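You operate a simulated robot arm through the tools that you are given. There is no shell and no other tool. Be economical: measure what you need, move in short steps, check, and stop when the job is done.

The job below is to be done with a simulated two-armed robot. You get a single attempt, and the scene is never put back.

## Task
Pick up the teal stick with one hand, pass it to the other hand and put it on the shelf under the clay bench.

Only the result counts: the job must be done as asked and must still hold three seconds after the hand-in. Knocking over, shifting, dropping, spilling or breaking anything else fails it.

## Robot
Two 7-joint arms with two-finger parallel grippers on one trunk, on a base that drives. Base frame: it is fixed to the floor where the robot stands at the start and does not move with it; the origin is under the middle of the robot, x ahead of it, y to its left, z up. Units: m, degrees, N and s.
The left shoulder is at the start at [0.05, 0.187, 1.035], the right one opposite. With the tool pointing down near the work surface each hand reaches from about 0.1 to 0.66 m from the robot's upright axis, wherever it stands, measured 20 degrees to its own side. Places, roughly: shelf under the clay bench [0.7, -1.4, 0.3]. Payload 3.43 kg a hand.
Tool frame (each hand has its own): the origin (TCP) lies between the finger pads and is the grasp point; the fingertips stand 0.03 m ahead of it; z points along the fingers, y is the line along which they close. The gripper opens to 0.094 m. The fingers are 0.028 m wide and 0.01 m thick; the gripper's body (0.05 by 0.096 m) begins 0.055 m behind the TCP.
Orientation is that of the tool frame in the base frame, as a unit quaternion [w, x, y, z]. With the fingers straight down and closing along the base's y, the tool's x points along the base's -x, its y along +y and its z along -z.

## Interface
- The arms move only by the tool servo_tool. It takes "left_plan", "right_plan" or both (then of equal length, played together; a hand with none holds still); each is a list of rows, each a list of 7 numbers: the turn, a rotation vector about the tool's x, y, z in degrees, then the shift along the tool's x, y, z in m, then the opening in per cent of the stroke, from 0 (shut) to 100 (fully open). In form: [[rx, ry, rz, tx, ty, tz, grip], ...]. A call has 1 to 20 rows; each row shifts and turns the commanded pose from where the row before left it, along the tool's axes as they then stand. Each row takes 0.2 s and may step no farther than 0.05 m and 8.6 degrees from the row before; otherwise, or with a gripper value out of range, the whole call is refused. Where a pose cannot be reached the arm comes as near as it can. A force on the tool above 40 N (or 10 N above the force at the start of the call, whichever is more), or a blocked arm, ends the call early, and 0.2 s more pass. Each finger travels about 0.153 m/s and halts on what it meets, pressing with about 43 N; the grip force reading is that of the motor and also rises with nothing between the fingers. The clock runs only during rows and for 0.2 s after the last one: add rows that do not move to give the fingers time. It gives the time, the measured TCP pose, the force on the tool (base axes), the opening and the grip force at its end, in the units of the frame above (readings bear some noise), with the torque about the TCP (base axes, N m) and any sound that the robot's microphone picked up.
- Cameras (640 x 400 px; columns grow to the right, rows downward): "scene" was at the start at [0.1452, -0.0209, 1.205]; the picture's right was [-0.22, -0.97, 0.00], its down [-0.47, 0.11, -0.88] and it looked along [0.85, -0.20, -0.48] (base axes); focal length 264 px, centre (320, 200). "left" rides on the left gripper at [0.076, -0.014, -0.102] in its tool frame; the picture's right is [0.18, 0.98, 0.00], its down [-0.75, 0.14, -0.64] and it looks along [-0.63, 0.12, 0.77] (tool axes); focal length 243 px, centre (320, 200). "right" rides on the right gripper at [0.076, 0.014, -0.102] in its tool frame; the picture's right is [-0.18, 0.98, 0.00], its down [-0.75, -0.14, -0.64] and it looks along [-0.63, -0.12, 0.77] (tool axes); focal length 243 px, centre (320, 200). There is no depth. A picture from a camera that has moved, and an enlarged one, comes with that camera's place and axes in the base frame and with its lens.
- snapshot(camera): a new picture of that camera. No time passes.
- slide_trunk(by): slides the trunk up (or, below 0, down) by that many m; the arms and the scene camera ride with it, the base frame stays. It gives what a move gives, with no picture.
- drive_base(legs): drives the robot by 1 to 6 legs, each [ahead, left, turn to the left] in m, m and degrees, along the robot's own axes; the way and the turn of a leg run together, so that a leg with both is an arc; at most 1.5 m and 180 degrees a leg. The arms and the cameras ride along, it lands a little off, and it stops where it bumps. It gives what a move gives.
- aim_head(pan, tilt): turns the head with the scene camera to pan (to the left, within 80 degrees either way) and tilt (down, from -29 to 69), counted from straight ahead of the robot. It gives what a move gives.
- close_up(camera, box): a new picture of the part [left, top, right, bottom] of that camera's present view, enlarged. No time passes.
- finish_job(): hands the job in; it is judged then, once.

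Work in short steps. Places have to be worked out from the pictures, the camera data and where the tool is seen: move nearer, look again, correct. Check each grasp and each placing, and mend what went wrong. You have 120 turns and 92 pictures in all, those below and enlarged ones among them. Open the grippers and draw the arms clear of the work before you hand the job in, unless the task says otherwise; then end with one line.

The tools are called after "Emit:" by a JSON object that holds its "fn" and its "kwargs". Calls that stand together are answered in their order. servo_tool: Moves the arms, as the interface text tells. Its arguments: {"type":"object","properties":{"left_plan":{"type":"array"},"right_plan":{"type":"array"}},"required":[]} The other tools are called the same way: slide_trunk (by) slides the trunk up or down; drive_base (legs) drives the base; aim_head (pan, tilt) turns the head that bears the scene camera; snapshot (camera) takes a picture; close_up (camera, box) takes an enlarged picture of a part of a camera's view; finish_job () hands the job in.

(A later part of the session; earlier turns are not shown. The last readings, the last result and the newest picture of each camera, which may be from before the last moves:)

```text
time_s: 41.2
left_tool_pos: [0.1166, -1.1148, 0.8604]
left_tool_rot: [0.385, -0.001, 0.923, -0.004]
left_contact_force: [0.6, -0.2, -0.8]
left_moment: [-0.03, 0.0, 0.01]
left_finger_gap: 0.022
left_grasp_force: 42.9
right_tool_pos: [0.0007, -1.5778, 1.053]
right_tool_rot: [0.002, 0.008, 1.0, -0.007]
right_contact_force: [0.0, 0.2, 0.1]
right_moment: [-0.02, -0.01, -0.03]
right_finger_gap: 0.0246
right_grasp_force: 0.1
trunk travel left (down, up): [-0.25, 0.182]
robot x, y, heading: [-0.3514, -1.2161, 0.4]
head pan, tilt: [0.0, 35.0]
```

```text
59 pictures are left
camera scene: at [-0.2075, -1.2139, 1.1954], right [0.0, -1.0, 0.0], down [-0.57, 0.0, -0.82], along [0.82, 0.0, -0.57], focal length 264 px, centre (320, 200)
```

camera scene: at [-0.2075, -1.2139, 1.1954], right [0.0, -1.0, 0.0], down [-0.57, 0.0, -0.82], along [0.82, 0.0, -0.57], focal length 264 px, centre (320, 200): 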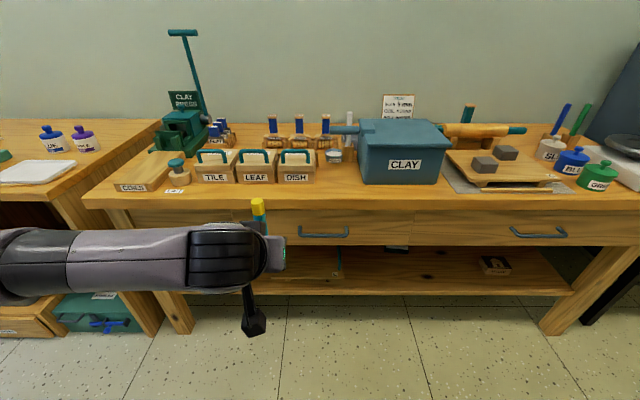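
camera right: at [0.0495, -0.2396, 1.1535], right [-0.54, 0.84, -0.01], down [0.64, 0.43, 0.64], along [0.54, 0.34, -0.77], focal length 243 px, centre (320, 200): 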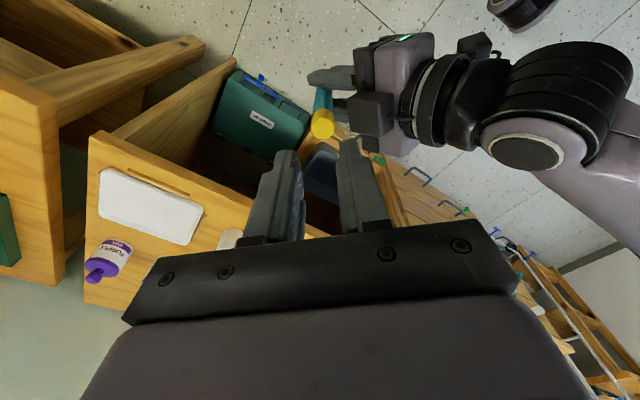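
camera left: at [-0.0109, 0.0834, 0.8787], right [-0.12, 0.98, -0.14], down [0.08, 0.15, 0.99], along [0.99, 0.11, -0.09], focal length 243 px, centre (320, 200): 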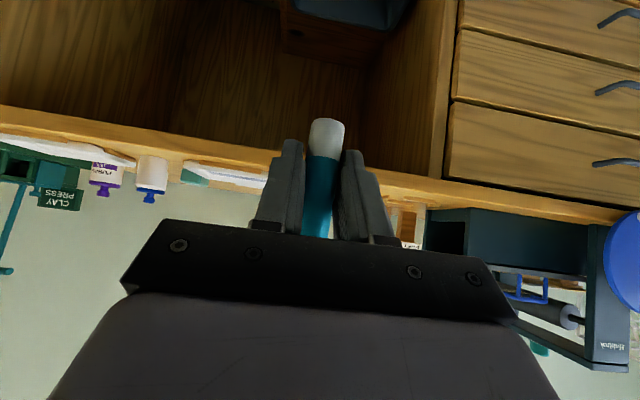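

I lower the trunk fully to look into the shelf and bring the arms down to its level.

Emit:
{"fn": "slide_trunk", "kwargs": {"by": -0.25}}

Emit:
{"fn": "aim_head", "kwargs": {"pan": -8, "tilt": 30}}

Emit:
{"fn": "snapshot", "kwargs": {"camera": "scene"}}

```text
time_s: 43.8
left_tool_pos: [0.1167, -1.115, 0.6098]
left_tool_rot: [0.385, -0.001, 0.923, -0.003]
left_contact_force: [-0.3, 0.1, -0.5]
left_moment: [0.0, -0.01, 0.01]
left_finger_gap: 0.0223
left_grasp_force: 42.7
right_tool_pos: [-0.0003, -1.5794, 0.8034]
right_tool_rot: [0.002, 0.007, 1.0, -0.009]
right_contact_force: [0.5, 0.3, 0.0]
right_moment: [0.0, 0.0, -0.05]
right_finger_gap: 0.0245
right_grasp_force: 0.1
trunk travel left (down, up): [0.0, 0.432]
robot x, y, heading: [-0.3508, -1.218, 0.5]
head pan, tilt: [0.0, 35.0]
```

```text
time_s: 44.5
left_tool_pos: [0.1174, -1.1137, 0.6105]
left_tool_rot: [0.384, -0.001, 0.923, -0.004]
left_contact_force: [0.0, -0.5, -1.2]
left_moment: [0.0, 0.0, 0.0]
left_finger_gap: 0.022
left_grasp_force: 42.8
right_tool_pos: [0.0007, -1.5788, 0.8033]
right_tool_rot: [0.001, 0.008, 1.0, -0.008]
right_contact_force: [-0.5, 0.3, 0.0]
right_moment: [0.02, -0.01, 0.0]
right_finger_gap: 0.0244
right_grasp_force: 0.1
trunk travel left (down, up): [0.0, 0.432]
robot x, y, heading: [-0.3549, -1.215, 0.2]
head pan, tilt: [-8.0, 30.0]
```

```text
58 pictures are left
camera scene: at [-0.2059, -1.2264, 0.9532], right [-0.13, -0.99, 0.0], down [-0.5, 0.07, -0.87], along [0.86, -0.12, -0.5], focal length 264 px, centre (320, 200)
```

scene: 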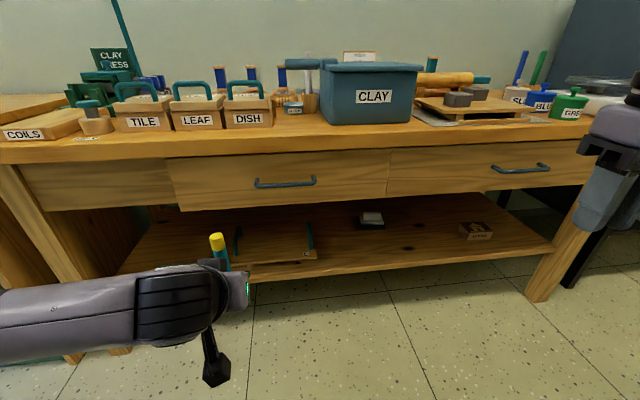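

Shelf is at z≈0.3, front edge x≈0.44, with free space at y≈-1.70 between the little block and the right-hand box. To lay the stick flat I need the left hand rolled 180° (camera on top); I try that here in free space.

Emit:
{"fn": "servo_tool", "kwargs": {"left_plan": [[0, 0, 8.5, 0, 0, 0, 0], [0, 0, 8.5, 0, 0, 0, 0], [0, 0, 8.5, 0, 0, 0, 0], [0, 0, 8.5, 0, 0, 0, 0], [0, 0, 8.5, 0, 0, 0, 0], [0, 0, 8.5, 0, 0, 0, 0], [0, 0, 8.5, 0, 0, 0, 0], [0, 0, 8.5, 0, 0, 0, 0], [0, 0, 8.5, 0, 0, 0, 0], [0, 0, 8.5, 0, 0, 0, 0]]}}

Emit:
{"fn": "snapshot", "kwargs": {"camera": "scene"}}

```text
time_s: 46.7
left_tool_pos: [0.1168, -1.1145, 0.6085]
left_tool_rot: [0.286, 0.624, 0.68, 0.257]
left_contact_force: [0.1, -0.2, 0.0]
left_moment: [0.03, -0.01, -0.01]
left_finger_gap: 0.022
left_grasp_force: 43.0
right_tool_pos: [0.0008, -1.5799, 0.8028]
right_tool_rot: [0.002, 0.007, 1.0, -0.008]
right_contact_force: [-0.1, 0.5, 0.3]
right_moment: [0.02, 0.03, -0.01]
right_finger_gap: 0.024
right_grasp_force: 0.0
trunk travel left (down, up): [0.0, 0.432]
robot x, y, heading: [-0.354, -1.2132, 0.6]
head pan, tilt: [-8.0, 30.0]
```

```text
57 pictures are left
camera scene: at [-0.2059, -1.2264, 0.9532], right [-0.13, -0.99, 0.0], down [-0.5, 0.07, -0.87], along [0.86, -0.12, -0.5], focal length 264 px, centre (320, 200)
```

scene: 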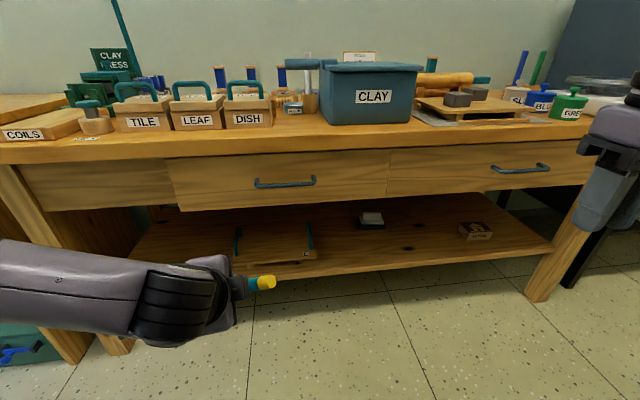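

The roll works so far; I finish it.

Emit:
{"fn": "servo_tool", "kwargs": {"left_plan": [[0, 0, 8.5, 0, 0, 0, 0], [0, 0, 8.5, 0, 0, 0, 0], [0, 0, 8.5, 0, 0, 0, 0], [0, 0, 8.5, 0, 0, 0, 0], [0, 0, 8.5, 0, 0, 0, 0], [0, 0, 8.5, 0, 0, 0, 0], [0, 0, 8.5, 0, 0, 0, 0], [0, 0, 8.5, 0, 0, 0, 0], [0, 0, 8.5, 0, 0, 0, 0], [0, 0, 8.5, 0, 0, 0, 0], [0, 0, 8.5, 0, 0, 0, 0], [0, 0, 1.5, 0, 0, 0, 0], [0, 0, 0, 0, 0, 0, 0]]}}

Emit:
{"fn": "snapshot", "kwargs": {"camera": "scene"}}

Emit:
{"fn": "snapshot", "kwargs": {"camera": "left"}}

```text
time_s: 49.2
left_tool_pos: [0.0059, -1.1093, 0.618]
left_tool_rot: [0.081, 0.927, 0.07, 0.36]
left_contact_force: [0.3, 0.6, 0.3]
left_moment: [0.03, -0.01, 0.02]
left_finger_gap: 0.0224
left_grasp_force: 43.0
left hand out of reach, approached as far as the arm can: row 6, 7, 8, 9, 10, 11, 12
right_tool_pos: [0.0007, -1.579, 0.8019]
right_tool_rot: [0.001, 0.009, 1.0, -0.008]
right_contact_force: [-0.5, 0.0, 0.0]
right_moment: [0.04, 0.03, 0.01]
right_finger_gap: 0.0242
right_grasp_force: 0.0
trunk travel left (down, up): [0.0, 0.432]
robot x, y, heading: [-0.3512, -1.2142, 0.2]
head pan, tilt: [-8.0, 30.0]
stopped in row 12 (left hand): the arm was blocked; the commanded pose is now the measured one
```

```text
56 pictures are left
camera scene: at [-0.2041, -1.2234, 0.9591], right [-0.1, -1.0, 0.0], down [-0.44, 0.04, -0.9], along [0.89, -0.09, -0.44], focal length 264 px, centre (320, 200)
```

scene: 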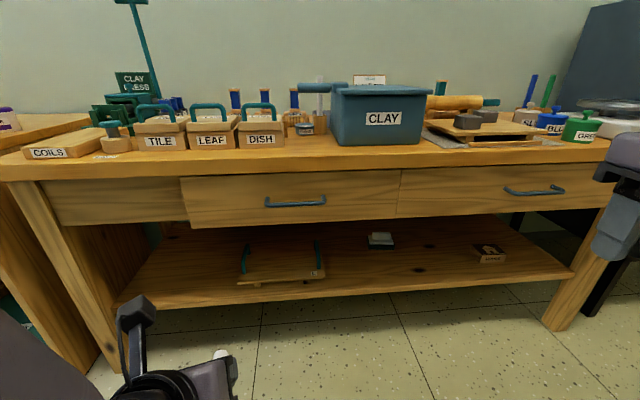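

```text
55 pictures are left
camera left: at [-0.0088, -1.0716, 0.7395], right [0.21, -0.93, 0.32], down [-0.98, -0.22, 0.0], along [0.07, -0.31, -0.95], focal length 243 px, centre (320, 200)
```

left: 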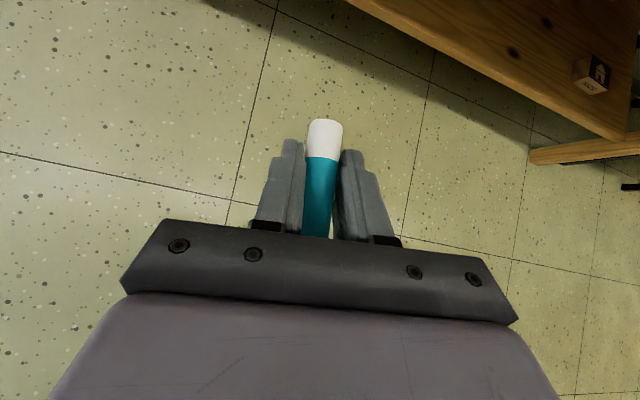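

The roll is nearly complete but the arm got cramped near the body. I move the hand forward and down in small steps to free it and see whether it holds this orientation.

Emit:
{"fn": "servo_tool", "kwargs": {"left_plan": [[0, 0, 0, 0.0, 0, 0.02, 0], [0, 0, 0, -0.01, 0, 0.03, 0], [0, 0, 0, -0.01, 0, 0.03, 0], [0, 0, 0, 0, 0, 0.03, 0], [0, 0, 0, 0, 0, 0, 0]]}}

Emit:
{"fn": "aim_head", "kwargs": {"pan": 10, "tilt": 45}}

Emit:
{"fn": "snapshot", "kwargs": {"camera": "scene"}}

```text
time_s: 50.6
left_tool_pos: [0.042, -1.1493, 0.5842]
left_tool_rot: [0.111, 0.911, 0.119, 0.379]
left_contact_force: [-0.2, -0.3, 0.5]
left_moment: [0.03, -0.01, 0.02]
left_finger_gap: 0.0223
left_grasp_force: 42.8
left hand out of reach, approached as far as the arm can: row 1, 2, 3, 4
right_tool_pos: [0.001, -1.5782, 0.8033]
right_tool_rot: [0.001, 0.008, 1.0, -0.007]
right_contact_force: [0.2, 0.1, -0.4]
right_moment: [-0.01, 0.01, -0.01]
right_finger_gap: 0.0245
right_grasp_force: 0.1
trunk travel left (down, up): [0.0, 0.432]
robot x, y, heading: [-0.3534, -1.2135, 0.1]
head pan, tilt: [-8.0, 30.0]
stopped in row 5 (left hand): the arm was blocked; the commanded pose is now the measured one
```

```text
time_s: 51.4
left_tool_pos: [0.0418, -1.1485, 0.5829]
left_tool_rot: [0.112, 0.912, 0.118, 0.377]
left_contact_force: [-1.0, -1.7, -0.1]
left_moment: [-0.01, 0.01, 0.01]
left_finger_gap: 0.0223
left_grasp_force: 42.9
right_tool_pos: [-0.0005, -1.5791, 0.8025]
right_tool_rot: [0.001, 0.008, 1.0, -0.008]
right_contact_force: [0.1, -0.7, 0.2]
right_moment: [-0.01, 0.03, -0.01]
right_finger_gap: 0.0243
right_grasp_force: 0.0
trunk travel left (down, up): [0.0, 0.432]
robot x, y, heading: [-0.3538, -1.2107, 0.6]
head pan, tilt: [10.0, 45.0]
```

```text
54 pictures are left
camera scene: at [-0.2155, -1.1998, 0.9306], right [0.18, -0.98, 0.0], down [-0.7, -0.13, -0.71], along [0.7, 0.13, -0.71], focal length 264 px, centre (320, 200)
```

scene: 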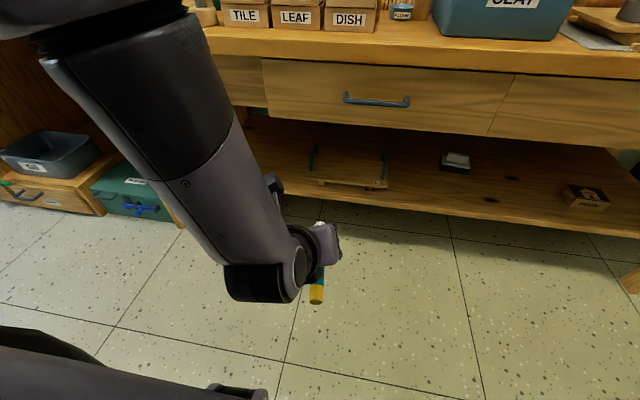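

This roll direction forces the elbow up high. I undo it and will try rolling the other way.

Emit:
{"fn": "servo_tool", "kwargs": {"left_plan": [[0, 0, -8.4, 0, 0, 0, 0], [0, 0, -8.4, 0, 0, 0, 0], [0, 0, -8.4, 0, 0, 0, 0], [0, 0, -8.4, 0, 0, 0, 0], [0, 0, -8.4, 0, 0, 0, 0], [0, 0, -8.4, 0, 0, 0, 0], [0, 0, -8.4, 0, 0, 0, 0], [0, 0, -8.4, 0, 0, 0, 0], [0, 0, -8.4, 0, 0, 0, 0], [0, 0, -8.4, 0, 0, 0, 0], [0, 0, -8.4, 0, 0, 0, 0], [0, 0, -8.4, 0, 0, 0, 0], [0, 0, -8.4, 0, 0, 0, 0], [0, 0, -8.4, 0, 0, 0, 0], [0, 0, -8.4, 0, 0, 0, 0], [0, 0, -8.4, 0, 0, 0, 0], [0, 0, -8.4, 0, 0, 0, 0], [0, 0, -8.4, 0, 0, 0, 0], [0, 0, -8.4, 0, 0, 0, 0], [0, 0, 0, 0, 0, 0, 0]]}}

Emit:
{"fn": "snapshot", "kwargs": {"camera": "scene"}}

```text
time_s: 55.6
left_tool_pos: [0.0405, -1.1489, 0.582]
left_tool_rot: [0.392, 0.046, 0.918, -0.042]
left_contact_force: [-0.2, 0.3, -0.9]
left_moment: [0.02, 0.01, 0.03]
left_finger_gap: 0.0225
left_grasp_force: 42.6
right_tool_pos: [0.0005, -1.5781, 0.803]
right_tool_rot: [0.002, 0.009, 1.0, -0.008]
right_contact_force: [-0.9, 0.4, -0.3]
right_moment: [-0.01, 0.0, 0.02]
right_finger_gap: 0.0242
right_grasp_force: 0.0
trunk travel left (down, up): [0.0, 0.432]
robot x, y, heading: [-0.3523, -1.2137, 0.2]
head pan, tilt: [10.0, 45.0]
```

```text
53 pictures are left
camera scene: at [-0.2156, -1.1998, 0.9306], right [0.18, -0.98, 0.0], down [-0.7, -0.13, -0.71], along [0.7, 0.13, -0.71], focal length 264 px, centre (320, 200)
```

scene: 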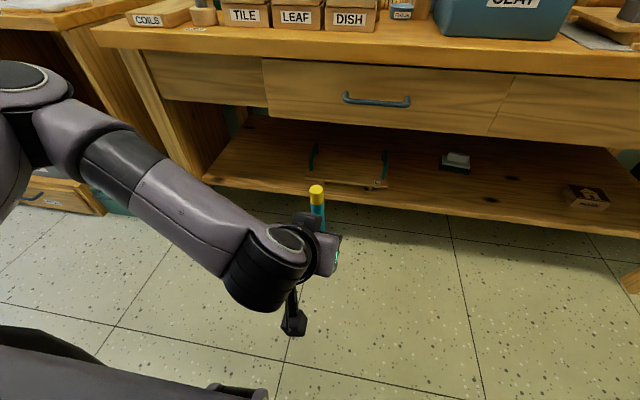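

Now the other way: forward 8 cm, then roll −85°.

Emit:
{"fn": "servo_tool", "kwargs": {"left_plan": [[0, 0, 0, -0.014, 0.01, 0.014, 0], [0, 0, 0, -0.014, 0.01, 0.014, 0], [0, 0, 0, -0.014, 0.01, 0.014, 0], [0, 0, 0, -0.014, 0.01, 0.014, 0], [0, 0, -8.5, 0, 0, 0, 0], [0, 0, -8.5, 0, 0, 0, 0], [0, 0, -8.5, 0, 0, 0, 0], [0, 0, -8.5, 0, 0, 0, 0], [0, 0, -8.5, 0, 0, 0, 0], [0, 0, -8.5, 0, 0, 0, 0], [0, 0, -8.5, 0, 0, 0, 0], [0, 0, -8.5, 0, 0, 0, 0], [0, 0, -8.5, 0, 0, 0, 0], [0, 0, -8.5, 0, 0, 0, 0], [0, 0, 0, 0, 0, 0, 0]]}}

Emit:
{"fn": "snapshot", "kwargs": {"camera": "scene"}}

```text
time_s: 58.8
left_tool_pos: [0.1239, -1.1188, 0.5826]
left_tool_rot: [0.26, -0.587, 0.708, -0.295]
left_contact_force: [1.1, 0.0, -0.4]
left_moment: [0.02, -0.02, 0.03]
left_finger_gap: 0.0222
left_grasp_force: 42.9
right_tool_pos: [0.0015, -1.5792, 0.8032]
right_tool_rot: [0.002, 0.008, 1.0, -0.008]
right_contact_force: [0.0, -1.1, 0.7]
right_moment: [0.01, -0.01, -0.04]
right_finger_gap: 0.0244
right_grasp_force: 0.1
trunk travel left (down, up): [0.0, 0.432]
robot x, y, heading: [-0.3503, -1.2183, 0.4]
head pan, tilt: [10.0, 45.0]
```

```text
52 pictures are left
camera scene: at [-0.2156, -1.1998, 0.9306], right [0.18, -0.98, 0.0], down [-0.7, -0.13, -0.71], along [0.7, 0.13, -0.71], focal length 264 px, centre (320, 200)
```

scene: 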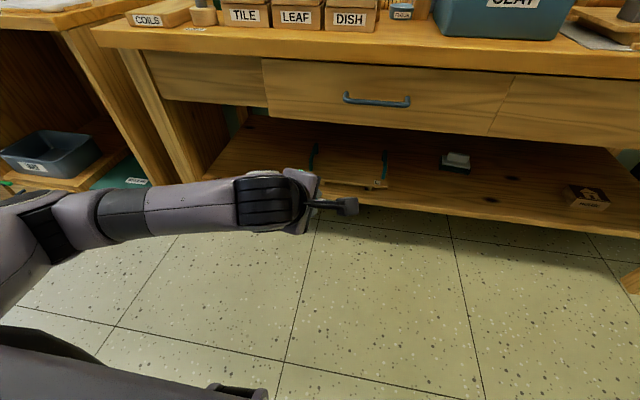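

Nicely low posture. I continue the roll.

Emit:
{"fn": "servo_tool", "kwargs": {"left_plan": [[0, 0, -8.5, 0, 0, 0, 0], [0, 0, -8.5, 0, 0, 0, 0], [0, 0, -8.5, 0, 0, 0, 0], [0, 0, -8.5, 0, 0, 0, 0], [0, 0, -8.5, 0, 0, 0, 0], [0, 0, -8.5, 0, 0, 0, 0], [0, 0, -8.5, 0, 0, 0, 0], [0, 0, -8.5, 0, 0, 0, 0], [0, 0, -8.5, 0, 0, 0, 0], [0, 0, 0, 0, 0, 0, 0]]}}

Emit:
{"fn": "snapshot", "kwargs": {"camera": "scene"}}

```text
time_s: 61.0
left_tool_pos: [0.1239, -1.1187, 0.5824]
left_tool_rot: [-0.022, 0.899, -0.192, 0.393]
left_contact_force: [-0.2, 0.4, -0.5]
left_moment: [0.03, -0.03, 0.01]
left_finger_gap: 0.022
left_grasp_force: 43.5
right_tool_pos: [0.0005, -1.5782, 0.802]
right_tool_rot: [0.002, 0.008, 1.0, -0.008]
right_contact_force: [0.0, -0.1, 0.2]
right_moment: [0.02, 0.0, 0.03]
right_finger_gap: 0.0245
right_grasp_force: 0.0
trunk travel left (down, up): [0.0, 0.432]
robot x, y, heading: [-0.3546, -1.2121, 0.2]
head pan, tilt: [10.0, 45.0]
```

```text
51 pictures are left
camera scene: at [-0.2156, -1.1998, 0.9306], right [0.18, -0.98, 0.0], down [-0.7, -0.13, -0.71], along [0.7, 0.13, -0.71], focal length 264 px, centre (320, 200)
```

scene: 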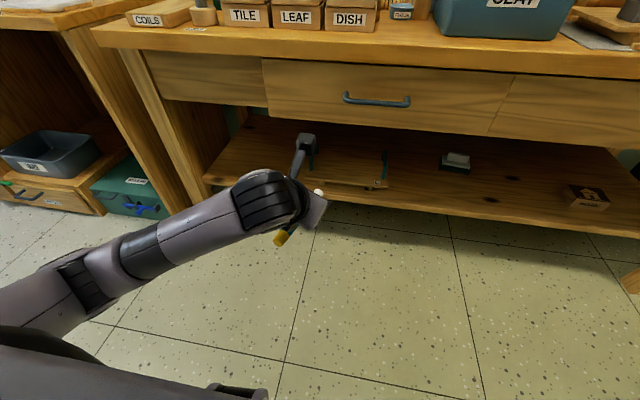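

The hand is now almost rolled right, with a low elbow and the stick level. I finish the last 15° of roll and drive to the right so the hand faces the free part of the shelf.

Emit:
{"fn": "servo_tool", "kwargs": {"left_plan": [[0, 0, -7.6, 0, 0, 0, 0], [0, 0, -7.6, 0, 0, 0, 0], [0, 0, 0, 0, 0, 0, 0]]}}

Emit:
{"fn": "drive_base", "kwargs": {"legs": [[0, -0.57, 0]]}}

Emit:
{"fn": "aim_head", "kwargs": {"pan": 5, "tilt": 38}}

Emit:
{"fn": "snapshot", "kwargs": {"camera": "scene"}}

Emit:
{"fn": "snapshot", "kwargs": {"camera": "left"}}

```text
time_s: 61.8
left_tool_pos: [0.1238, -1.1174, 0.5829]
left_tool_rot: [0.031, 0.917, -0.072, 0.391]
left_contact_force: [-0.3, 0.2, -0.5]
left_moment: [0.0, -0.04, 0.01]
left_finger_gap: 0.0221
left_grasp_force: 43.3
right_tool_pos: [-0.0004, -1.5788, 0.8037]
right_tool_rot: [0.002, 0.008, 1.0, -0.007]
right_contact_force: [0.2, 0.5, -0.4]
right_moment: [0.03, 0.01, 0.04]
right_finger_gap: 0.0241
right_grasp_force: 0.1
trunk travel left (down, up): [0.0, 0.432]
robot x, y, heading: [-0.3524, -1.2114, -0.1]
head pan, tilt: [10.0, 45.0]
```

```text
time_s: 67.2
left_tool_pos: [0.1267, -1.6802, 0.5825]
left_tool_rot: [0.03, 0.916, -0.072, 0.393]
left_contact_force: [0.1, -0.1, 0.1]
left_moment: [0.01, -0.01, 0.0]
left_finger_gap: 0.0221
left_grasp_force: 43.1
right_tool_pos: [0.0056, -2.1413, 0.8032]
right_tool_rot: [0.002, 0.006, 1.0, -0.008]
right_contact_force: [-1.2, 0.3, -0.9]
right_moment: [0.05, 0.0, -0.01]
right_finger_gap: 0.0243
right_grasp_force: 0.1
trunk travel left (down, up): [0.0, 0.432]
robot x, y, heading: [-0.3492, -1.775, 0.7]
head pan, tilt: [10.0, 45.0]
```

```text
time_s: 67.9
left_tool_pos: [0.1268, -1.6801, 0.5812]
left_tool_rot: [0.029, 0.917, -0.071, 0.392]
left_contact_force: [-0.4, -1.1, -0.8]
left_moment: [0.03, -0.01, 0.03]
left_finger_gap: 0.0223
left_grasp_force: 42.7
right_tool_pos: [0.006, -2.1422, 0.8022]
right_tool_rot: [0.002, 0.005, 1.0, -0.008]
right_contact_force: [0.1, 0.8, 0.0]
right_moment: [0.01, 0.01, 0.0]
right_finger_gap: 0.0243
right_grasp_force: 0.1
trunk travel left (down, up): [0.0, 0.432]
robot x, y, heading: [-0.3489, -1.7735, 0.6]
head pan, tilt: [5.0, 38.0]
```

```text
50 pictures are left
camera scene: at [-0.2059, -1.7694, 0.9408], right [0.1, -1.0, 0.0], down [-0.61, -0.06, -0.79], along [0.78, 0.08, -0.62], focal length 264 px, centre (320, 200)
```

scene: 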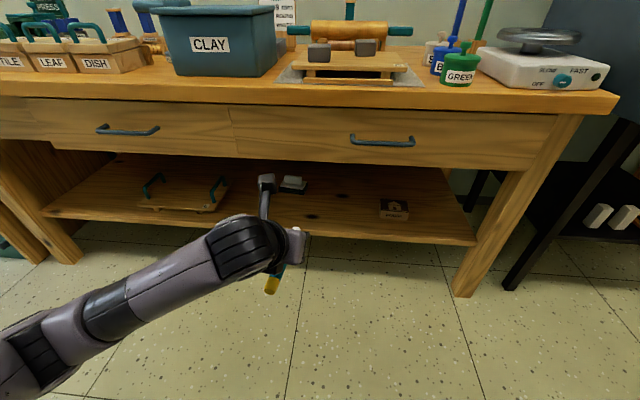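

```text
49 pictures are left
camera left: at [0.1086, -1.6636, 0.7082], right [-0.03, -0.99, 0.13], down [-0.99, 0.01, -0.1], along [0.1, -0.13, -0.99], focal length 243 px, centre (320, 200)
```

left: 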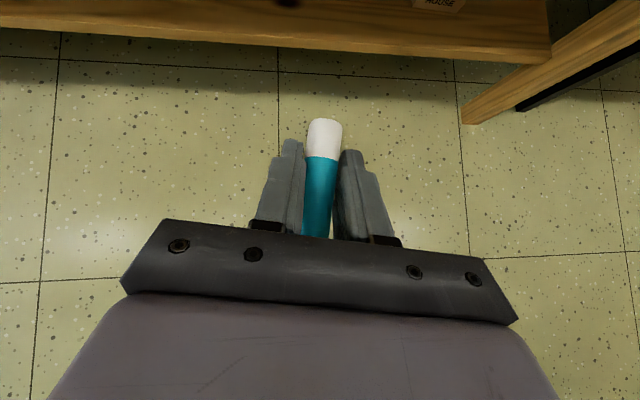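

Shelf front edge is at x≈0.435, top about z 0.29–0.30; free gap between the block (y≈-1.57) and the MOUSE box (y≈-1.92). I lower the hand to z≈0.38 and shift it a bit right, still in front of the bench.

Emit:
{"fn": "servo_tool", "kwargs": {"left_plan": [[0, 0, 0, -0.029, 0.01, 0.0276, 0], [0, 0, 0, -0.029, 0.01, 0.0276, 0], [0, 0, 0, -0.029, 0.01, 0.0276, 0], [0, 0, 0, -0.029, 0.01, 0.0276, 0], [0, 0, 0, -0.029, 0.01, 0.0276, 0], [0, 0, 0, 0, 0, 0, 0]]}}

Emit:
{"fn": "snapshot", "kwargs": {"camera": "scene"}}

Emit:
{"fn": "snapshot", "kwargs": {"camera": "left"}}

```text
time_s: 69.3
left_tool_pos: [0.1218, -1.7313, 0.3805]
left_tool_rot: [0.03, 0.916, -0.072, 0.393]
left_contact_force: [-0.5, -0.3, -0.5]
left_moment: [-0.01, -0.05, 0.01]
left_finger_gap: 0.0224
left_grasp_force: 42.8
right_tool_pos: [0.0056, -2.1413, 0.802]
right_tool_rot: [0.002, 0.006, 1.0, -0.007]
right_contact_force: [-0.2, 0.9, -0.3]
right_moment: [-0.03, 0.03, -0.03]
right_finger_gap: 0.0243
right_grasp_force: 0.0
trunk travel left (down, up): [0.0, 0.432]
robot x, y, heading: [-0.3481, -1.7736, 0.3]
head pan, tilt: [5.0, 38.0]
```

```text
48 pictures are left
camera scene: at [-0.2059, -1.7694, 0.9409], right [0.1, -1.0, 0.0], down [-0.61, -0.06, -0.79], along [0.78, 0.08, -0.62], focal length 264 px, centre (320, 200)
```

scene: 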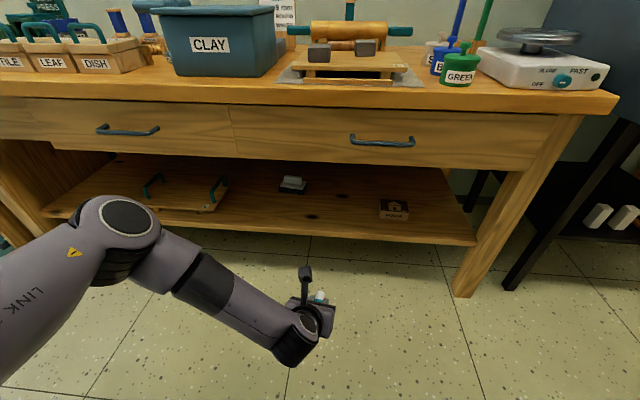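

```text
47 pictures are left
camera left: at [0.1014, -1.714, 0.5078], right [-0.03, -0.99, 0.13], down [-0.99, 0.01, -0.1], along [0.1, -0.13, -0.99], focal length 243 px, centre (320, 200)
```

left: 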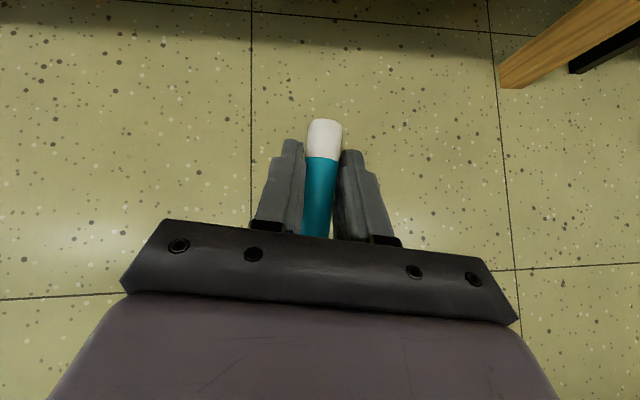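

The elbow would come near the drawers if I drove all the way, so I extend the arm forward first by 20 cm.

Emit:
{"fn": "servo_tool", "kwargs": {"left_plan": [[0, 0, 0, 0.027, -0.006, 0.0286, 0], [0, 0, 0, 0.027, -0.006, 0.0286, 0], [0, 0, 0, 0.027, -0.006, 0.0286, 0], [0, 0, 0, 0.027, -0.006, 0.0286, 0], [0, 0, 0, 0.027, -0.006, 0.0286, 0], [0, 0, 0, 0, 0, 0, 0]]}}

Emit:
{"fn": "snapshot", "kwargs": {"camera": "scene"}}

```text
time_s: 70.7
left_tool_pos: [0.3171, -1.7308, 0.3791]
left_tool_rot: [0.031, 0.917, -0.072, 0.392]
left_contact_force: [0.5, -0.1, 0.2]
left_moment: [0.0, 0.01, -0.02]
left_finger_gap: 0.0222
left_grasp_force: 43.3
right_tool_pos: [0.0063, -2.1414, 0.8022]
right_tool_rot: [0.002, 0.006, 1.0, -0.009]
right_contact_force: [0.1, 0.1, 0.2]
right_moment: [-0.01, 0.01, -0.02]
right_finger_gap: 0.0244
right_grasp_force: 0.1
trunk travel left (down, up): [0.0, 0.432]
robot x, y, heading: [-0.347, -1.7764, 0.4]
head pan, tilt: [5.0, 38.0]
```

```text
46 pictures are left
camera scene: at [-0.206, -1.7694, 0.9408], right [0.1, -1.0, 0.0], down [-0.61, -0.06, -0.79], along [0.78, 0.08, -0.62], focal length 264 px, centre (320, 200)
```

scene: 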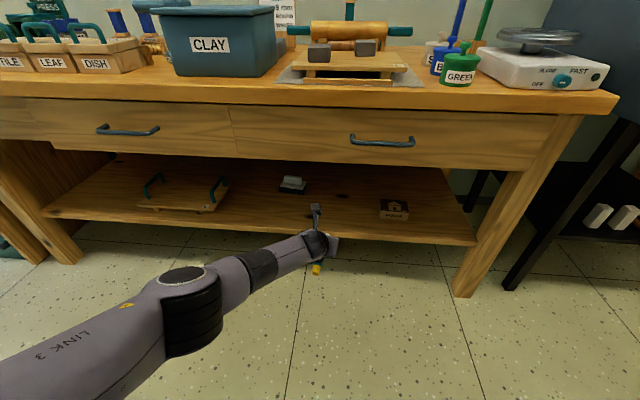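

Good: low, extended arm. The fingertips are at z≈0.35, above the shelf and well under the drawers. I drive forward 20 cm.

Emit:
{"fn": "drive_base", "kwargs": {"legs": [[0.2, 0, 0]]}}

Emit:
{"fn": "snapshot", "kwargs": {"camera": "scene"}}

Emit:
{"fn": "snapshot", "kwargs": {"camera": "left"}}

```text
time_s: 72.3
left_tool_pos: [0.5162, -1.7263, 0.3793]
left_tool_rot: [0.03, 0.916, -0.071, 0.393]
left_contact_force: [0.4, 0.1, -1.0]
left_moment: [0.02, -0.02, 0.0]
left_finger_gap: 0.0222
left_grasp_force: 42.7
right_tool_pos: [0.2065, -2.1388, 0.8024]
right_tool_rot: [0.002, 0.004, 1.0, -0.008]
right_contact_force: [-0.2, -0.2, -0.7]
right_moment: [0.02, 0.0, -0.02]
right_finger_gap: 0.0244
right_grasp_force: 0.0
trunk travel left (down, up): [0.0, 0.432]
robot x, y, heading: [-0.1486, -1.7777, 1.1]
head pan, tilt: [5.0, 38.0]
```

```text
45 pictures are left
camera scene: at [-0.0064, -1.767, 0.9409], right [0.1, -1.0, 0.0], down [-0.61, -0.06, -0.79], along [0.78, 0.08, -0.62], focal length 264 px, centre (320, 200)
```

scene: 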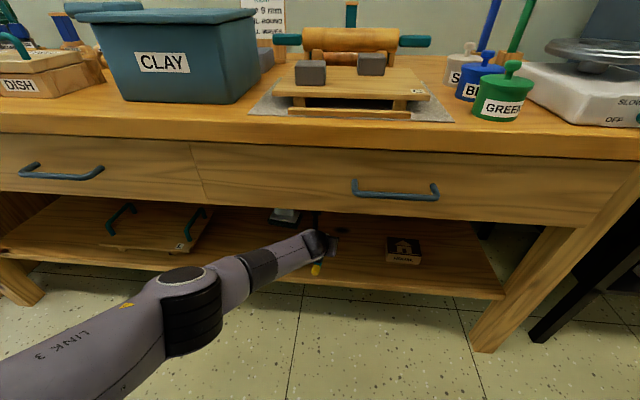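

```text
44 pictures are left
camera left: at [0.4972, -1.7092, 0.506], right [-0.02, -0.99, 0.13], down [-0.99, 0.01, -0.1], along [0.1, -0.13, -0.99], focal length 243 px, centre (320, 200)
```

left: 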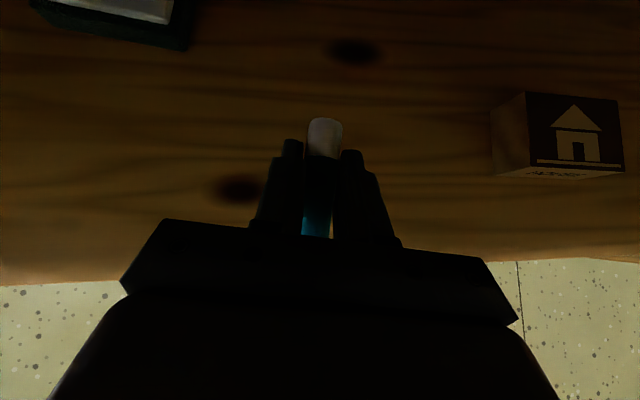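

Edge of the shelf is at x≈0.46; the hand is midway between block and box. I reach 8.5 cm further in.

Emit:
{"fn": "servo_tool", "kwargs": {"left_plan": [[0, 0, 0, 0.0193, -0.0044, 0.0203, 0], [0, 0, 0, 0.0193, -0.0044, 0.0203, 0], [0, 0, 0, 0.0193, -0.0044, 0.0203, 0], [0, 0, 0, 0, 0, 0, 0]]}}

Emit:
{"fn": "snapshot", "kwargs": {"camera": "scene"}}

Emit:
{"fn": "snapshot", "kwargs": {"camera": "left"}}

```text
time_s: 73.3
left_tool_pos: [0.5246, -1.73, 0.3915]
left_tool_rot: [0.029, 0.916, -0.07, 0.393]
left_contact_force: [0.4, -0.7, -0.5]
left_moment: [0.01, 0.01, 0.0]
left_finger_gap: 0.0221
left_grasp_force: 42.9
left hand out of reach, approached as far as the arm can: row 1, 2, 3
right_tool_pos: [0.2065, -2.1374, 0.8024]
right_tool_rot: [0.002, 0.004, 1.0, -0.008]
right_contact_force: [0.2, -0.1, 0.8]
right_moment: [0.01, -0.03, 0.03]
right_finger_gap: 0.0243
right_grasp_force: 0.0
trunk travel left (down, up): [0.0, 0.432]
robot x, y, heading: [-0.1514, -1.7801, 0.6]
head pan, tilt: [5.0, 38.0]
```

```text
43 pictures are left
camera scene: at [-0.0063, -1.767, 0.9408], right [0.1, -1.0, 0.0], down [-0.61, -0.06, -0.79], along [0.78, 0.08, -0.62], focal length 264 px, centre (320, 200)
```

scene: 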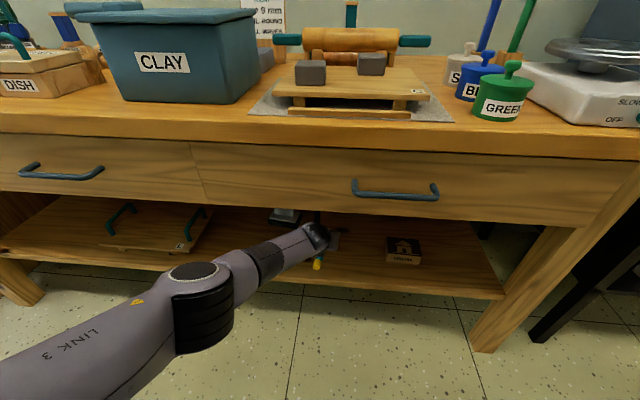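

```text
42 pictures are left
camera left: at [0.5062, -1.7124, 0.5181], right [-0.02, -0.99, 0.13], down [-0.99, 0.01, -0.1], along [0.1, -0.13, -0.99], focal length 243 px, centre (320, 200)
```

left: 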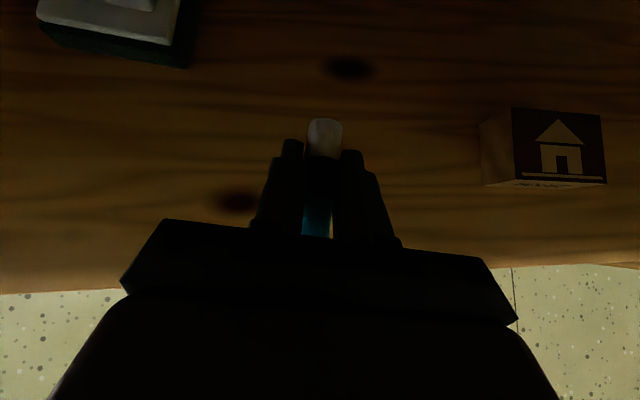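

The arm is at its reach limit, so I take the command back and drive the base forward 9 cm instead.

Emit:
{"fn": "servo_tool", "kwargs": {"left_plan": [[0, 0, 0, -0.0193, 0.0044, -0.0203, 0], [0, 0, 0, -0.0193, 0.0044, -0.0203, 0], [0, 0, 0, -0.0193, 0.0044, -0.0203, 0], [0, 0, 0, 0, 0, 0, 0]]}}

Emit:
{"fn": "drive_base", "kwargs": {"legs": [[0.1, 0, 0]]}}

Emit:
{"fn": "snapshot", "kwargs": {"camera": "scene"}}

Emit:
{"fn": "snapshot", "kwargs": {"camera": "left"}}

```text
time_s: 74.3
left_tool_pos: [0.4392, -1.7305, 0.3924]
left_tool_rot: [0.03, 0.917, -0.07, 0.392]
left_contact_force: [0.4, 0.3, -1.0]
left_moment: [-0.03, -0.01, 0.0]
left_finger_gap: 0.0222
left_grasp_force: 42.8
right_tool_pos: [0.2069, -2.137, 0.8029]
right_tool_rot: [0.001, 0.005, 1.0, -0.008]
right_contact_force: [0.1, 0.4, 1.4]
right_moment: [-0.01, -0.01, -0.01]
right_finger_gap: 0.0248
right_grasp_force: 0.0
trunk travel left (down, up): [0.0, 0.432]
robot x, y, heading: [-0.1473, -1.7743, 0.8]
head pan, tilt: [5.0, 38.0]
```

```text
time_s: 75.4
left_tool_pos: [0.5382, -1.729, 0.3918]
left_tool_rot: [0.03, 0.916, -0.071, 0.393]
left_contact_force: [-0.3, 0.7, -0.3]
left_moment: [0.05, -0.02, -0.01]
left_finger_gap: 0.0224
left_grasp_force: 43.2
right_tool_pos: [0.3043, -2.1374, 0.8025]
right_tool_rot: [0.001, 0.005, 1.0, -0.008]
right_contact_force: [0.5, 0.4, -0.2]
right_moment: [0.02, 0.03, -0.02]
right_finger_gap: 0.0245
right_grasp_force: 0.0
trunk travel left (down, up): [0.0, 0.432]
robot x, y, heading: [-0.046, -1.776, 0.7]
head pan, tilt: [5.0, 38.0]
```

```text
41 pictures are left
camera scene: at [0.0927, -1.766, 0.9409], right [0.1, -1.0, 0.0], down [-0.61, -0.06, -0.79], along [0.78, 0.08, -0.62], focal length 264 px, centre (320, 200)
```

scene: 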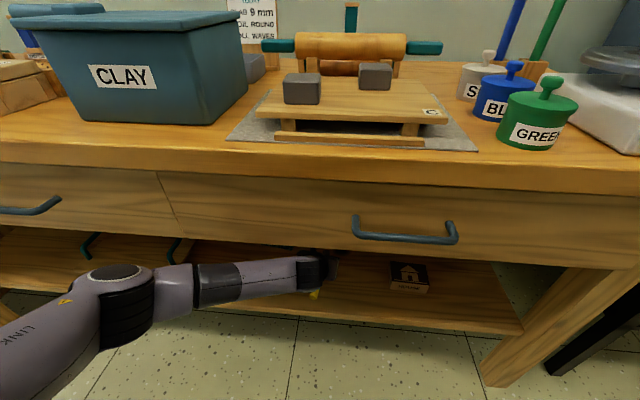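

```text
40 pictures are left
camera left: at [0.5194, -1.713, 0.5178], right [-0.02, -0.99, 0.13], down [-0.99, 0.01, -0.1], along [0.1, -0.13, -0.99], focal length 243 px, centre (320, 200)
```

left: 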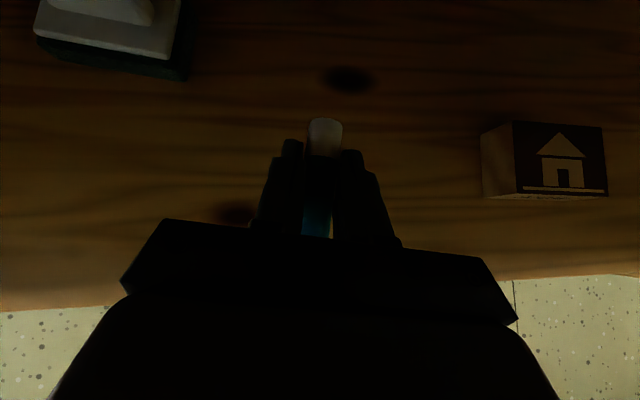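

Now I reach 6 cm further and 3 cm lower.

Emit:
{"fn": "servo_tool", "kwargs": {"left_plan": [[0, 0, 0, 0.0064, -0.003, 0.0212, 0], [0, 0, 0, 0.0064, -0.003, 0.0212, 0], [0, 0, 0, 0.0064, -0.003, 0.0212, 0], [0, 0, 0, 0, 0, 0, 0]]}}

Emit:
{"fn": "snapshot", "kwargs": {"camera": "left"}}

Emit:
{"fn": "close_up", "kwargs": {"camera": "scene", "box": [220, 220, 440, 340]}}

```text
time_s: 76.4
left_tool_pos: [0.5959, -1.7303, 0.3608]
left_tool_rot: [0.031, 0.916, -0.071, 0.393]
left_contact_force: [-0.5, 0.0, -0.1]
left_moment: [0.02, -0.03, 0.0]
left_finger_gap: 0.0221
left_grasp_force: 43.0
right_tool_pos: [0.3037, -2.1365, 0.8019]
right_tool_rot: [0.001, 0.005, 1.0, -0.008]
right_contact_force: [0.4, -0.2, -0.3]
right_moment: [0.03, -0.01, 0.02]
right_finger_gap: 0.0243
right_grasp_force: 0.0
trunk travel left (down, up): [0.0, 0.432]
robot x, y, heading: [-0.0509, -1.7752, 0.6]
head pan, tilt: [5.0, 38.0]
```

```text
39 pictures are left
camera left: at [0.5789, -1.7128, 0.4869], right [-0.03, -0.99, 0.13], down [-0.99, 0.01, -0.1], along [0.1, -0.13, -0.99], focal length 243 px, centre (320, 200)
```

left: 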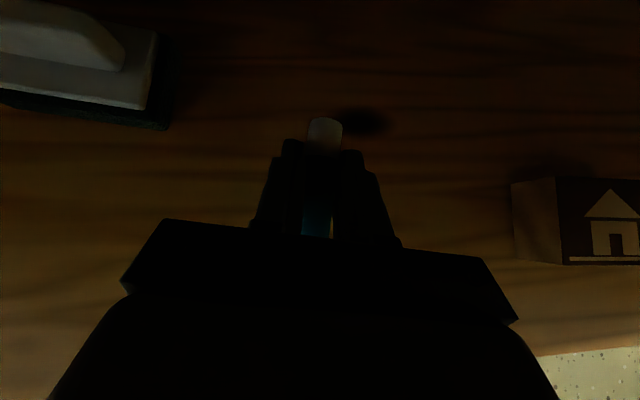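

```text
2.91 times, centred on (330, 280) of scene
camera zoom: at [0.0927, -1.766, 0.9408], right [0.1, -1.0, 0.0], down [-0.61, -0.06, -0.79], along [0.78, 0.08, -0.62], focal length 767 px, centre (291, -33)
```

zoom: 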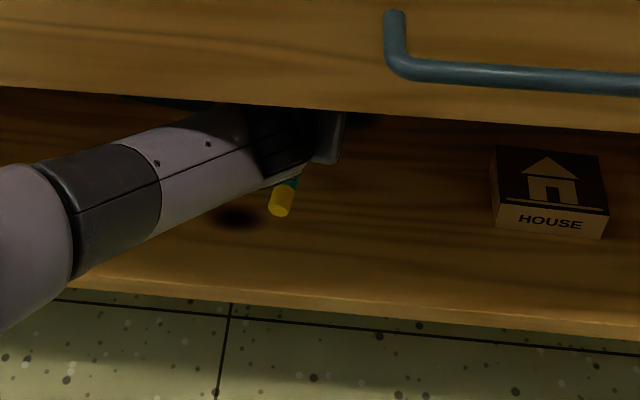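

The stick is wholly over the shelf, free on both sides. I lower gently, 2 cm.

Emit:
{"fn": "servo_tool", "kwargs": {"left_plan": [[0, 0, 0, -0.0036, 0, 0.0034, 0], [0, 0, 0, -0.0036, 0, 0.0034, 0], [0, 0, 0, -0.0036, 0, 0.0034, 0], [0, 0, 0, -0.0036, 0, 0.0034, 0], [0, 0, 0, 0, 0, 0, 0]]}}

Emit:
{"fn": "close_up", "kwargs": {"camera": "scene", "box": [260, 240, 400, 330]}}

```text
time_s: 77.6
left_tool_pos: [0.5977, -1.7284, 0.3461]
left_tool_rot: [0.03, 0.916, -0.071, 0.393]
left_contact_force: [0.0, -0.8, -0.4]
left_moment: [-0.01, -0.02, -0.03]
left_finger_gap: 0.0221
left_grasp_force: 43.0
left hand out of reach, approached as far as the arm can: row 4
right_tool_pos: [0.3054, -2.1376, 0.8021]
right_tool_rot: [0.002, 0.004, 1.0, -0.008]
right_contact_force: [-0.2, 0.0, 0.4]
right_moment: [0.01, 0.02, -0.01]
right_finger_gap: 0.0246
right_grasp_force: 0.0
trunk travel left (down, up): [0.0, 0.432]
robot x, y, heading: [-0.05, -1.773, 0.6]
head pan, tilt: [5.0, 38.0]
```

```text
4.44 times, centred on (330, 285) of scene
camera zoom: at [0.0927, -1.766, 0.9408], right [0.1, -1.0, 0.0], down [-0.61, -0.06, -0.79], along [0.78, 0.08, -0.62], focal length 1171 px, centre (276, -178)
```

zoom: 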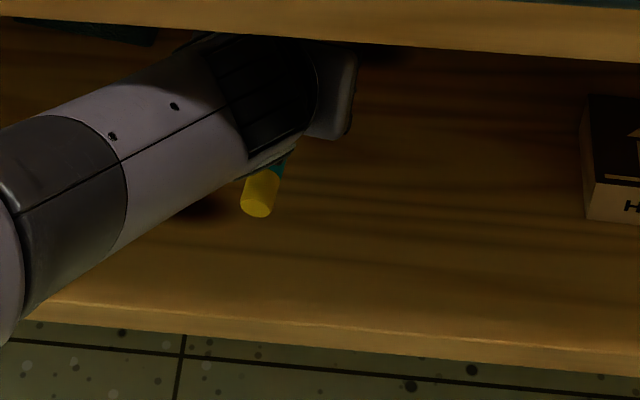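

Out of downward reach here; I need the base ~7 cm nearer. I first draw the left hand back 7 cm (and the right hand back 10 cm to keep it clear of the bench), then drive forward.

Emit:
{"fn": "servo_tool", "kwargs": {"left_plan": [[0, 0, 0, -0.0165, 0.0035, -0.0175, 0], [0, 0, 0, -0.0165, 0.0035, -0.0175, 0], [0, 0, 0, -0.0165, 0.0035, -0.0175, 0], [0, 0, 0, 0, 0, 0, 0]], "right_plan": [[0, 0, 0, 0.035, 0, 0, 26], [0, 0, 0, 0.035, 0, 0, 26], [0, 0, 0, 0.035, 0, 0, 26], [0, 0, 0, 0, 0, 0, 26]]}}

Emit:
{"fn": "drive_base", "kwargs": {"legs": [[0.07, 0, 0]]}}

Emit:
{"fn": "snapshot", "kwargs": {"camera": "scene"}}

Emit:
{"fn": "snapshot", "kwargs": {"camera": "left"}}

```text
time_s: 78.6
left_tool_pos: [0.523, -1.7282, 0.3493]
left_tool_rot: [0.029, 0.917, -0.07, 0.392]
left_contact_force: [-0.3, -0.1, -0.2]
left_moment: [-0.01, -0.02, 0.02]
left_finger_gap: 0.022
left_grasp_force: 43.0
right_tool_pos: [0.2005, -2.1367, 0.8024]
right_tool_rot: [0.002, 0.005, 1.0, -0.008]
right_contact_force: [0.1, 1.4, -0.4]
right_moment: [-0.02, 0.0, -0.01]
right_finger_gap: 0.0242
right_grasp_force: 0.1
trunk travel left (down, up): [0.0, 0.432]
robot x, y, heading: [-0.0508, -1.7754, 0.7]
head pan, tilt: [5.0, 38.0]
```

```text
time_s: 79.7
left_tool_pos: [0.5736, -1.7303, 0.3345]
left_tool_rot: [0.032, 0.921, -0.077, 0.38]
left_contact_force: [0.8, 0.1, 0.4]
left_moment: [0.02, -0.01, 0.03]
left_finger_gap: 0.0224
left_grasp_force: 42.9
right_tool_pos: [0.2688, -2.1343, 0.8033]
right_tool_rot: [0.003, 0.003, 1.0, -0.008]
right_contact_force: [0.8, -0.6, -0.3]
right_moment: [-0.02, 0.01, 0.0]
right_finger_gap: 0.0247
right_grasp_force: 0.1
trunk travel left (down, up): [0.0, 0.432]
robot x, y, heading: [0.0142, -1.7756, 1.1]
head pan, tilt: [5.0, 38.0]
stopped in leg 1: the robot was blocked; the commanded pose is now the measured one
```

```text
36 pictures are left
camera scene: at [0.158, -1.7645, 0.9407], right [0.1, -0.99, 0.0], down [-0.61, -0.06, -0.79], along [0.78, 0.08, -0.62], focal length 264 px, centre (320, 200)
```

scene: 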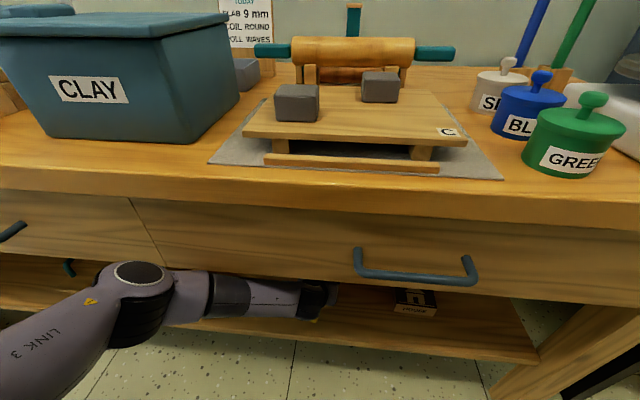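

```text
35 pictures are left
camera left: at [0.5591, -1.7138, 0.4617], right [-0.03, -0.99, 0.13], down [-1.0, 0.02, -0.07], along [0.07, -0.13, -0.99], focal length 243 px, centre (320, 200)
```

left: 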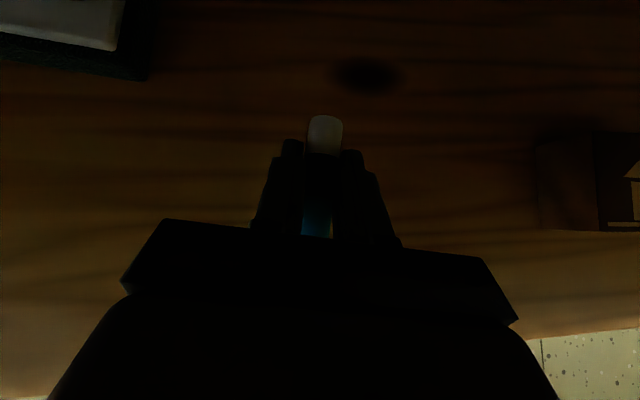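

The base was blocked, probably by the elbow against the drawer front. I back off 3 cm and check.

Emit:
{"fn": "drive_base", "kwargs": {"legs": [[-0.03, 0, 0]]}}

Emit:
{"fn": "servo_tool", "kwargs": {"left_plan": [[0, 0, 0, 0.0131, -0.003, 0.0138, 0], [0, 0, 0, 0.0131, -0.003, 0.0138, 0], [0, 0, 0, 0, 0, 0, 0]]}}

Emit:
{"fn": "snapshot", "kwargs": {"camera": "scene"}}

```text
time_s: 80.6
left_tool_pos: [0.5454, -1.7311, 0.3355]
left_tool_rot: [0.032, 0.922, -0.076, 0.379]
left_contact_force: [0.2, 0.6, -1.3]
left_moment: [0.05, 0.0, -0.01]
left_finger_gap: 0.022
left_grasp_force: 43.2
right_tool_pos: [0.2385, -2.1365, 0.8017]
right_tool_rot: [0.001, 0.003, 1.0, -0.008]
right_contact_force: [0.2, 0.2, -0.5]
right_moment: [0.02, 0.01, -0.04]
right_finger_gap: 0.0243
right_grasp_force: 0.1
trunk travel left (down, up): [0.0, 0.432]
robot x, y, heading: [-0.0119, -1.7733, 1.0]
head pan, tilt: [5.0, 38.0]
```

```text
time_s: 81.4
left_tool_pos: [0.5839, -1.7331, 0.3347]
left_tool_rot: [0.033, 0.921, -0.076, 0.38]
left_contact_force: [0.6, -0.1, 0.2]
left_moment: [-0.02, 0.01, 0.01]
left_finger_gap: 0.0223
left_grasp_force: 43.0
right_tool_pos: [0.2393, -2.1347, 0.8026]
right_tool_rot: [0.002, 0.003, 1.0, -0.008]
right_contact_force: [0.1, -0.9, 0.2]
right_moment: [-0.01, 0.04, -0.01]
right_finger_gap: 0.0244
right_grasp_force: 0.0
trunk travel left (down, up): [0.0, 0.432]
robot x, y, heading: [-0.0151, -1.7723, 0.7]
head pan, tilt: [5.0, 38.0]
```

```text
34 pictures are left
camera scene: at [0.1291, -1.765, 0.9408], right [0.1, -0.99, 0.0], down [-0.61, -0.06, -0.79], along [0.78, 0.08, -0.62], focal length 264 px, centre (320, 200)
```

scene: 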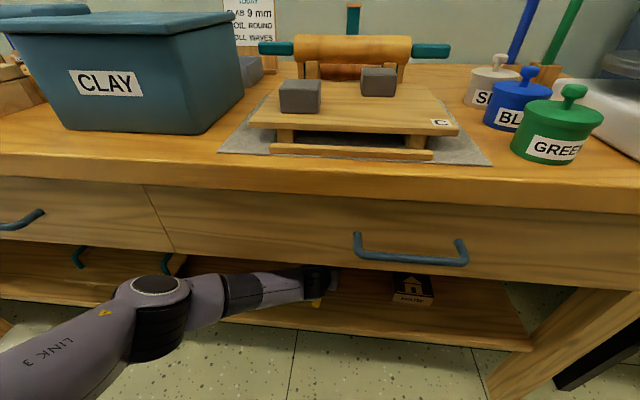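

Good posture, nothing displaced. Stick level, rear end over the shelf. I lower in 4 mm steps until contact.

Emit:
{"fn": "servo_tool", "kwargs": {"left_plan": [[0, 0, 0, -0.0014, 0, 0.0014, 0], [0, 0, 0, -0.0014, 0, 0.0014, 0], [0, 0, 0, -0.0014, 0, 0.0014, 0], [0, 0, 0, -0.0014, 0, 0.0014, 0], [0, 0, 0, 0, 0, 0, 0]]}}

```text
time_s: 82.6
left_tool_pos: [0.5853, -1.732, 0.328]
left_tool_rot: [0.033, 0.922, -0.077, 0.379]
left_contact_force: [-0.2, -0.3, 0.0]
left_moment: [-0.04, 0.01, 0.04]
left_finger_gap: 0.0224
left_grasp_force: 43.1
right_tool_pos: [0.2388, -2.1355, 0.8025]
right_tool_rot: [0.001, 0.002, 1.0, -0.008]
right_contact_force: [0.2, -0.7, 0.3]
right_moment: [0.02, 0.01, 0.01]
right_finger_gap: 0.0244
right_grasp_force: 0.1
trunk travel left (down, up): [0.0, 0.432]
robot x, y, heading: [-0.0103, -1.774, 0.8]
head pan, tilt: [5.0, 38.0]
```

Emit:
{"fn": "servo_tool", "kwargs": {"left_plan": [[0, 0, 0, -0.0021, 0, 0.0021, 0], [0, 0, 0, -0.0021, 0, 0.0021, 0], [0, 0, 0, -0.0021, 0, 0.0021, 0], [0, 0, 0, 0, 0, 0, 0]]}}

Emit:
{"fn": "close_up", "kwargs": {"camera": "scene", "box": [240, 250, 400, 340]}}

```text
time_s: 83.6
left_tool_pos: [0.5838, -1.7321, 0.3169]
left_tool_rot: [0.032, 0.921, -0.076, 0.38]
left_contact_force: [0.4, 0.7, -0.2]
left_moment: [0.01, -0.01, -0.05]
left_finger_gap: 0.0224
left_grasp_force: 43.5
right_tool_pos: [0.2381, -2.1348, 0.8021]
right_tool_rot: [0.001, 0.003, 1.0, -0.007]
right_contact_force: [-0.2, 0.1, 0.2]
right_moment: [0.01, 0.0, -0.03]
right_finger_gap: 0.0246
right_grasp_force: 0.2
trunk travel left (down, up): [0.0, 0.432]
robot x, y, heading: [-0.015, -1.7722, 0.6]
head pan, tilt: [5.0, 38.0]
```

```text
4.00 times, centred on (320, 295) of scene
camera zoom: at [0.1291, -1.765, 0.9408], right [0.1, -0.99, 0.0], down [-0.61, -0.06, -0.79], along [0.78, 0.08, -0.62], focal length 1054 px, centre (320, -180)
```

zoom: 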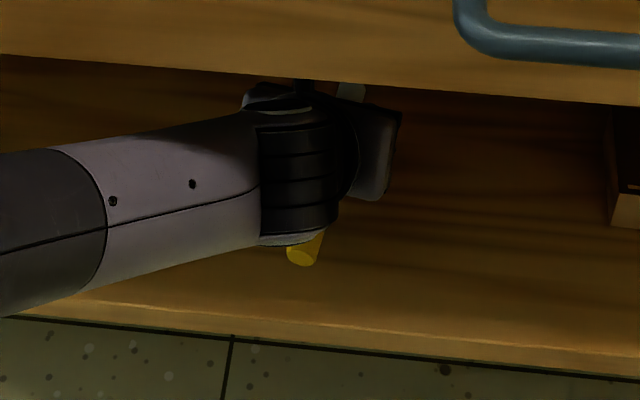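

No contact yet; continuing.

Emit:
{"fn": "servo_tool", "kwargs": {"left_plan": [[0, 0, 0, -0.0021, 0, 0.0021, 0], [0, 0, 0, -0.0021, 0, 0.0021, 0], [0, 0, 0, -0.0021, 0, 0.0021, 0], [0, 0, 0, 0, 0, 0, 0]]}}

```text
time_s: 84.5
left_tool_pos: [0.5885, -1.7335, 0.3158]
left_tool_rot: [0.034, 0.918, -0.078, 0.387]
left_contact_force: [-2.5, 1.0, 14.4]
left_moment: [0.22, -0.13, 0.15]
left_finger_gap: 0.0223
left_grasp_force: 43.1
right_tool_pos: [0.2391, -2.1341, 0.8013]
right_tool_rot: [0.002, 0.003, 1.0, -0.008]
right_contact_force: [-0.7, 0.4, -0.7]
right_moment: [0.04, 0.01, 0.01]
right_finger_gap: 0.0246
right_grasp_force: 0.0
trunk travel left (down, up): [0.0, 0.432]
robot x, y, heading: [-0.0156, -1.7737, 1.1]
head pan, tilt: [5.0, 38.0]
stopped in row 4 (left hand): the force on the tool passed its limit at 42 N (the readings are from after the stop); the commanded pose is now the measured one
```

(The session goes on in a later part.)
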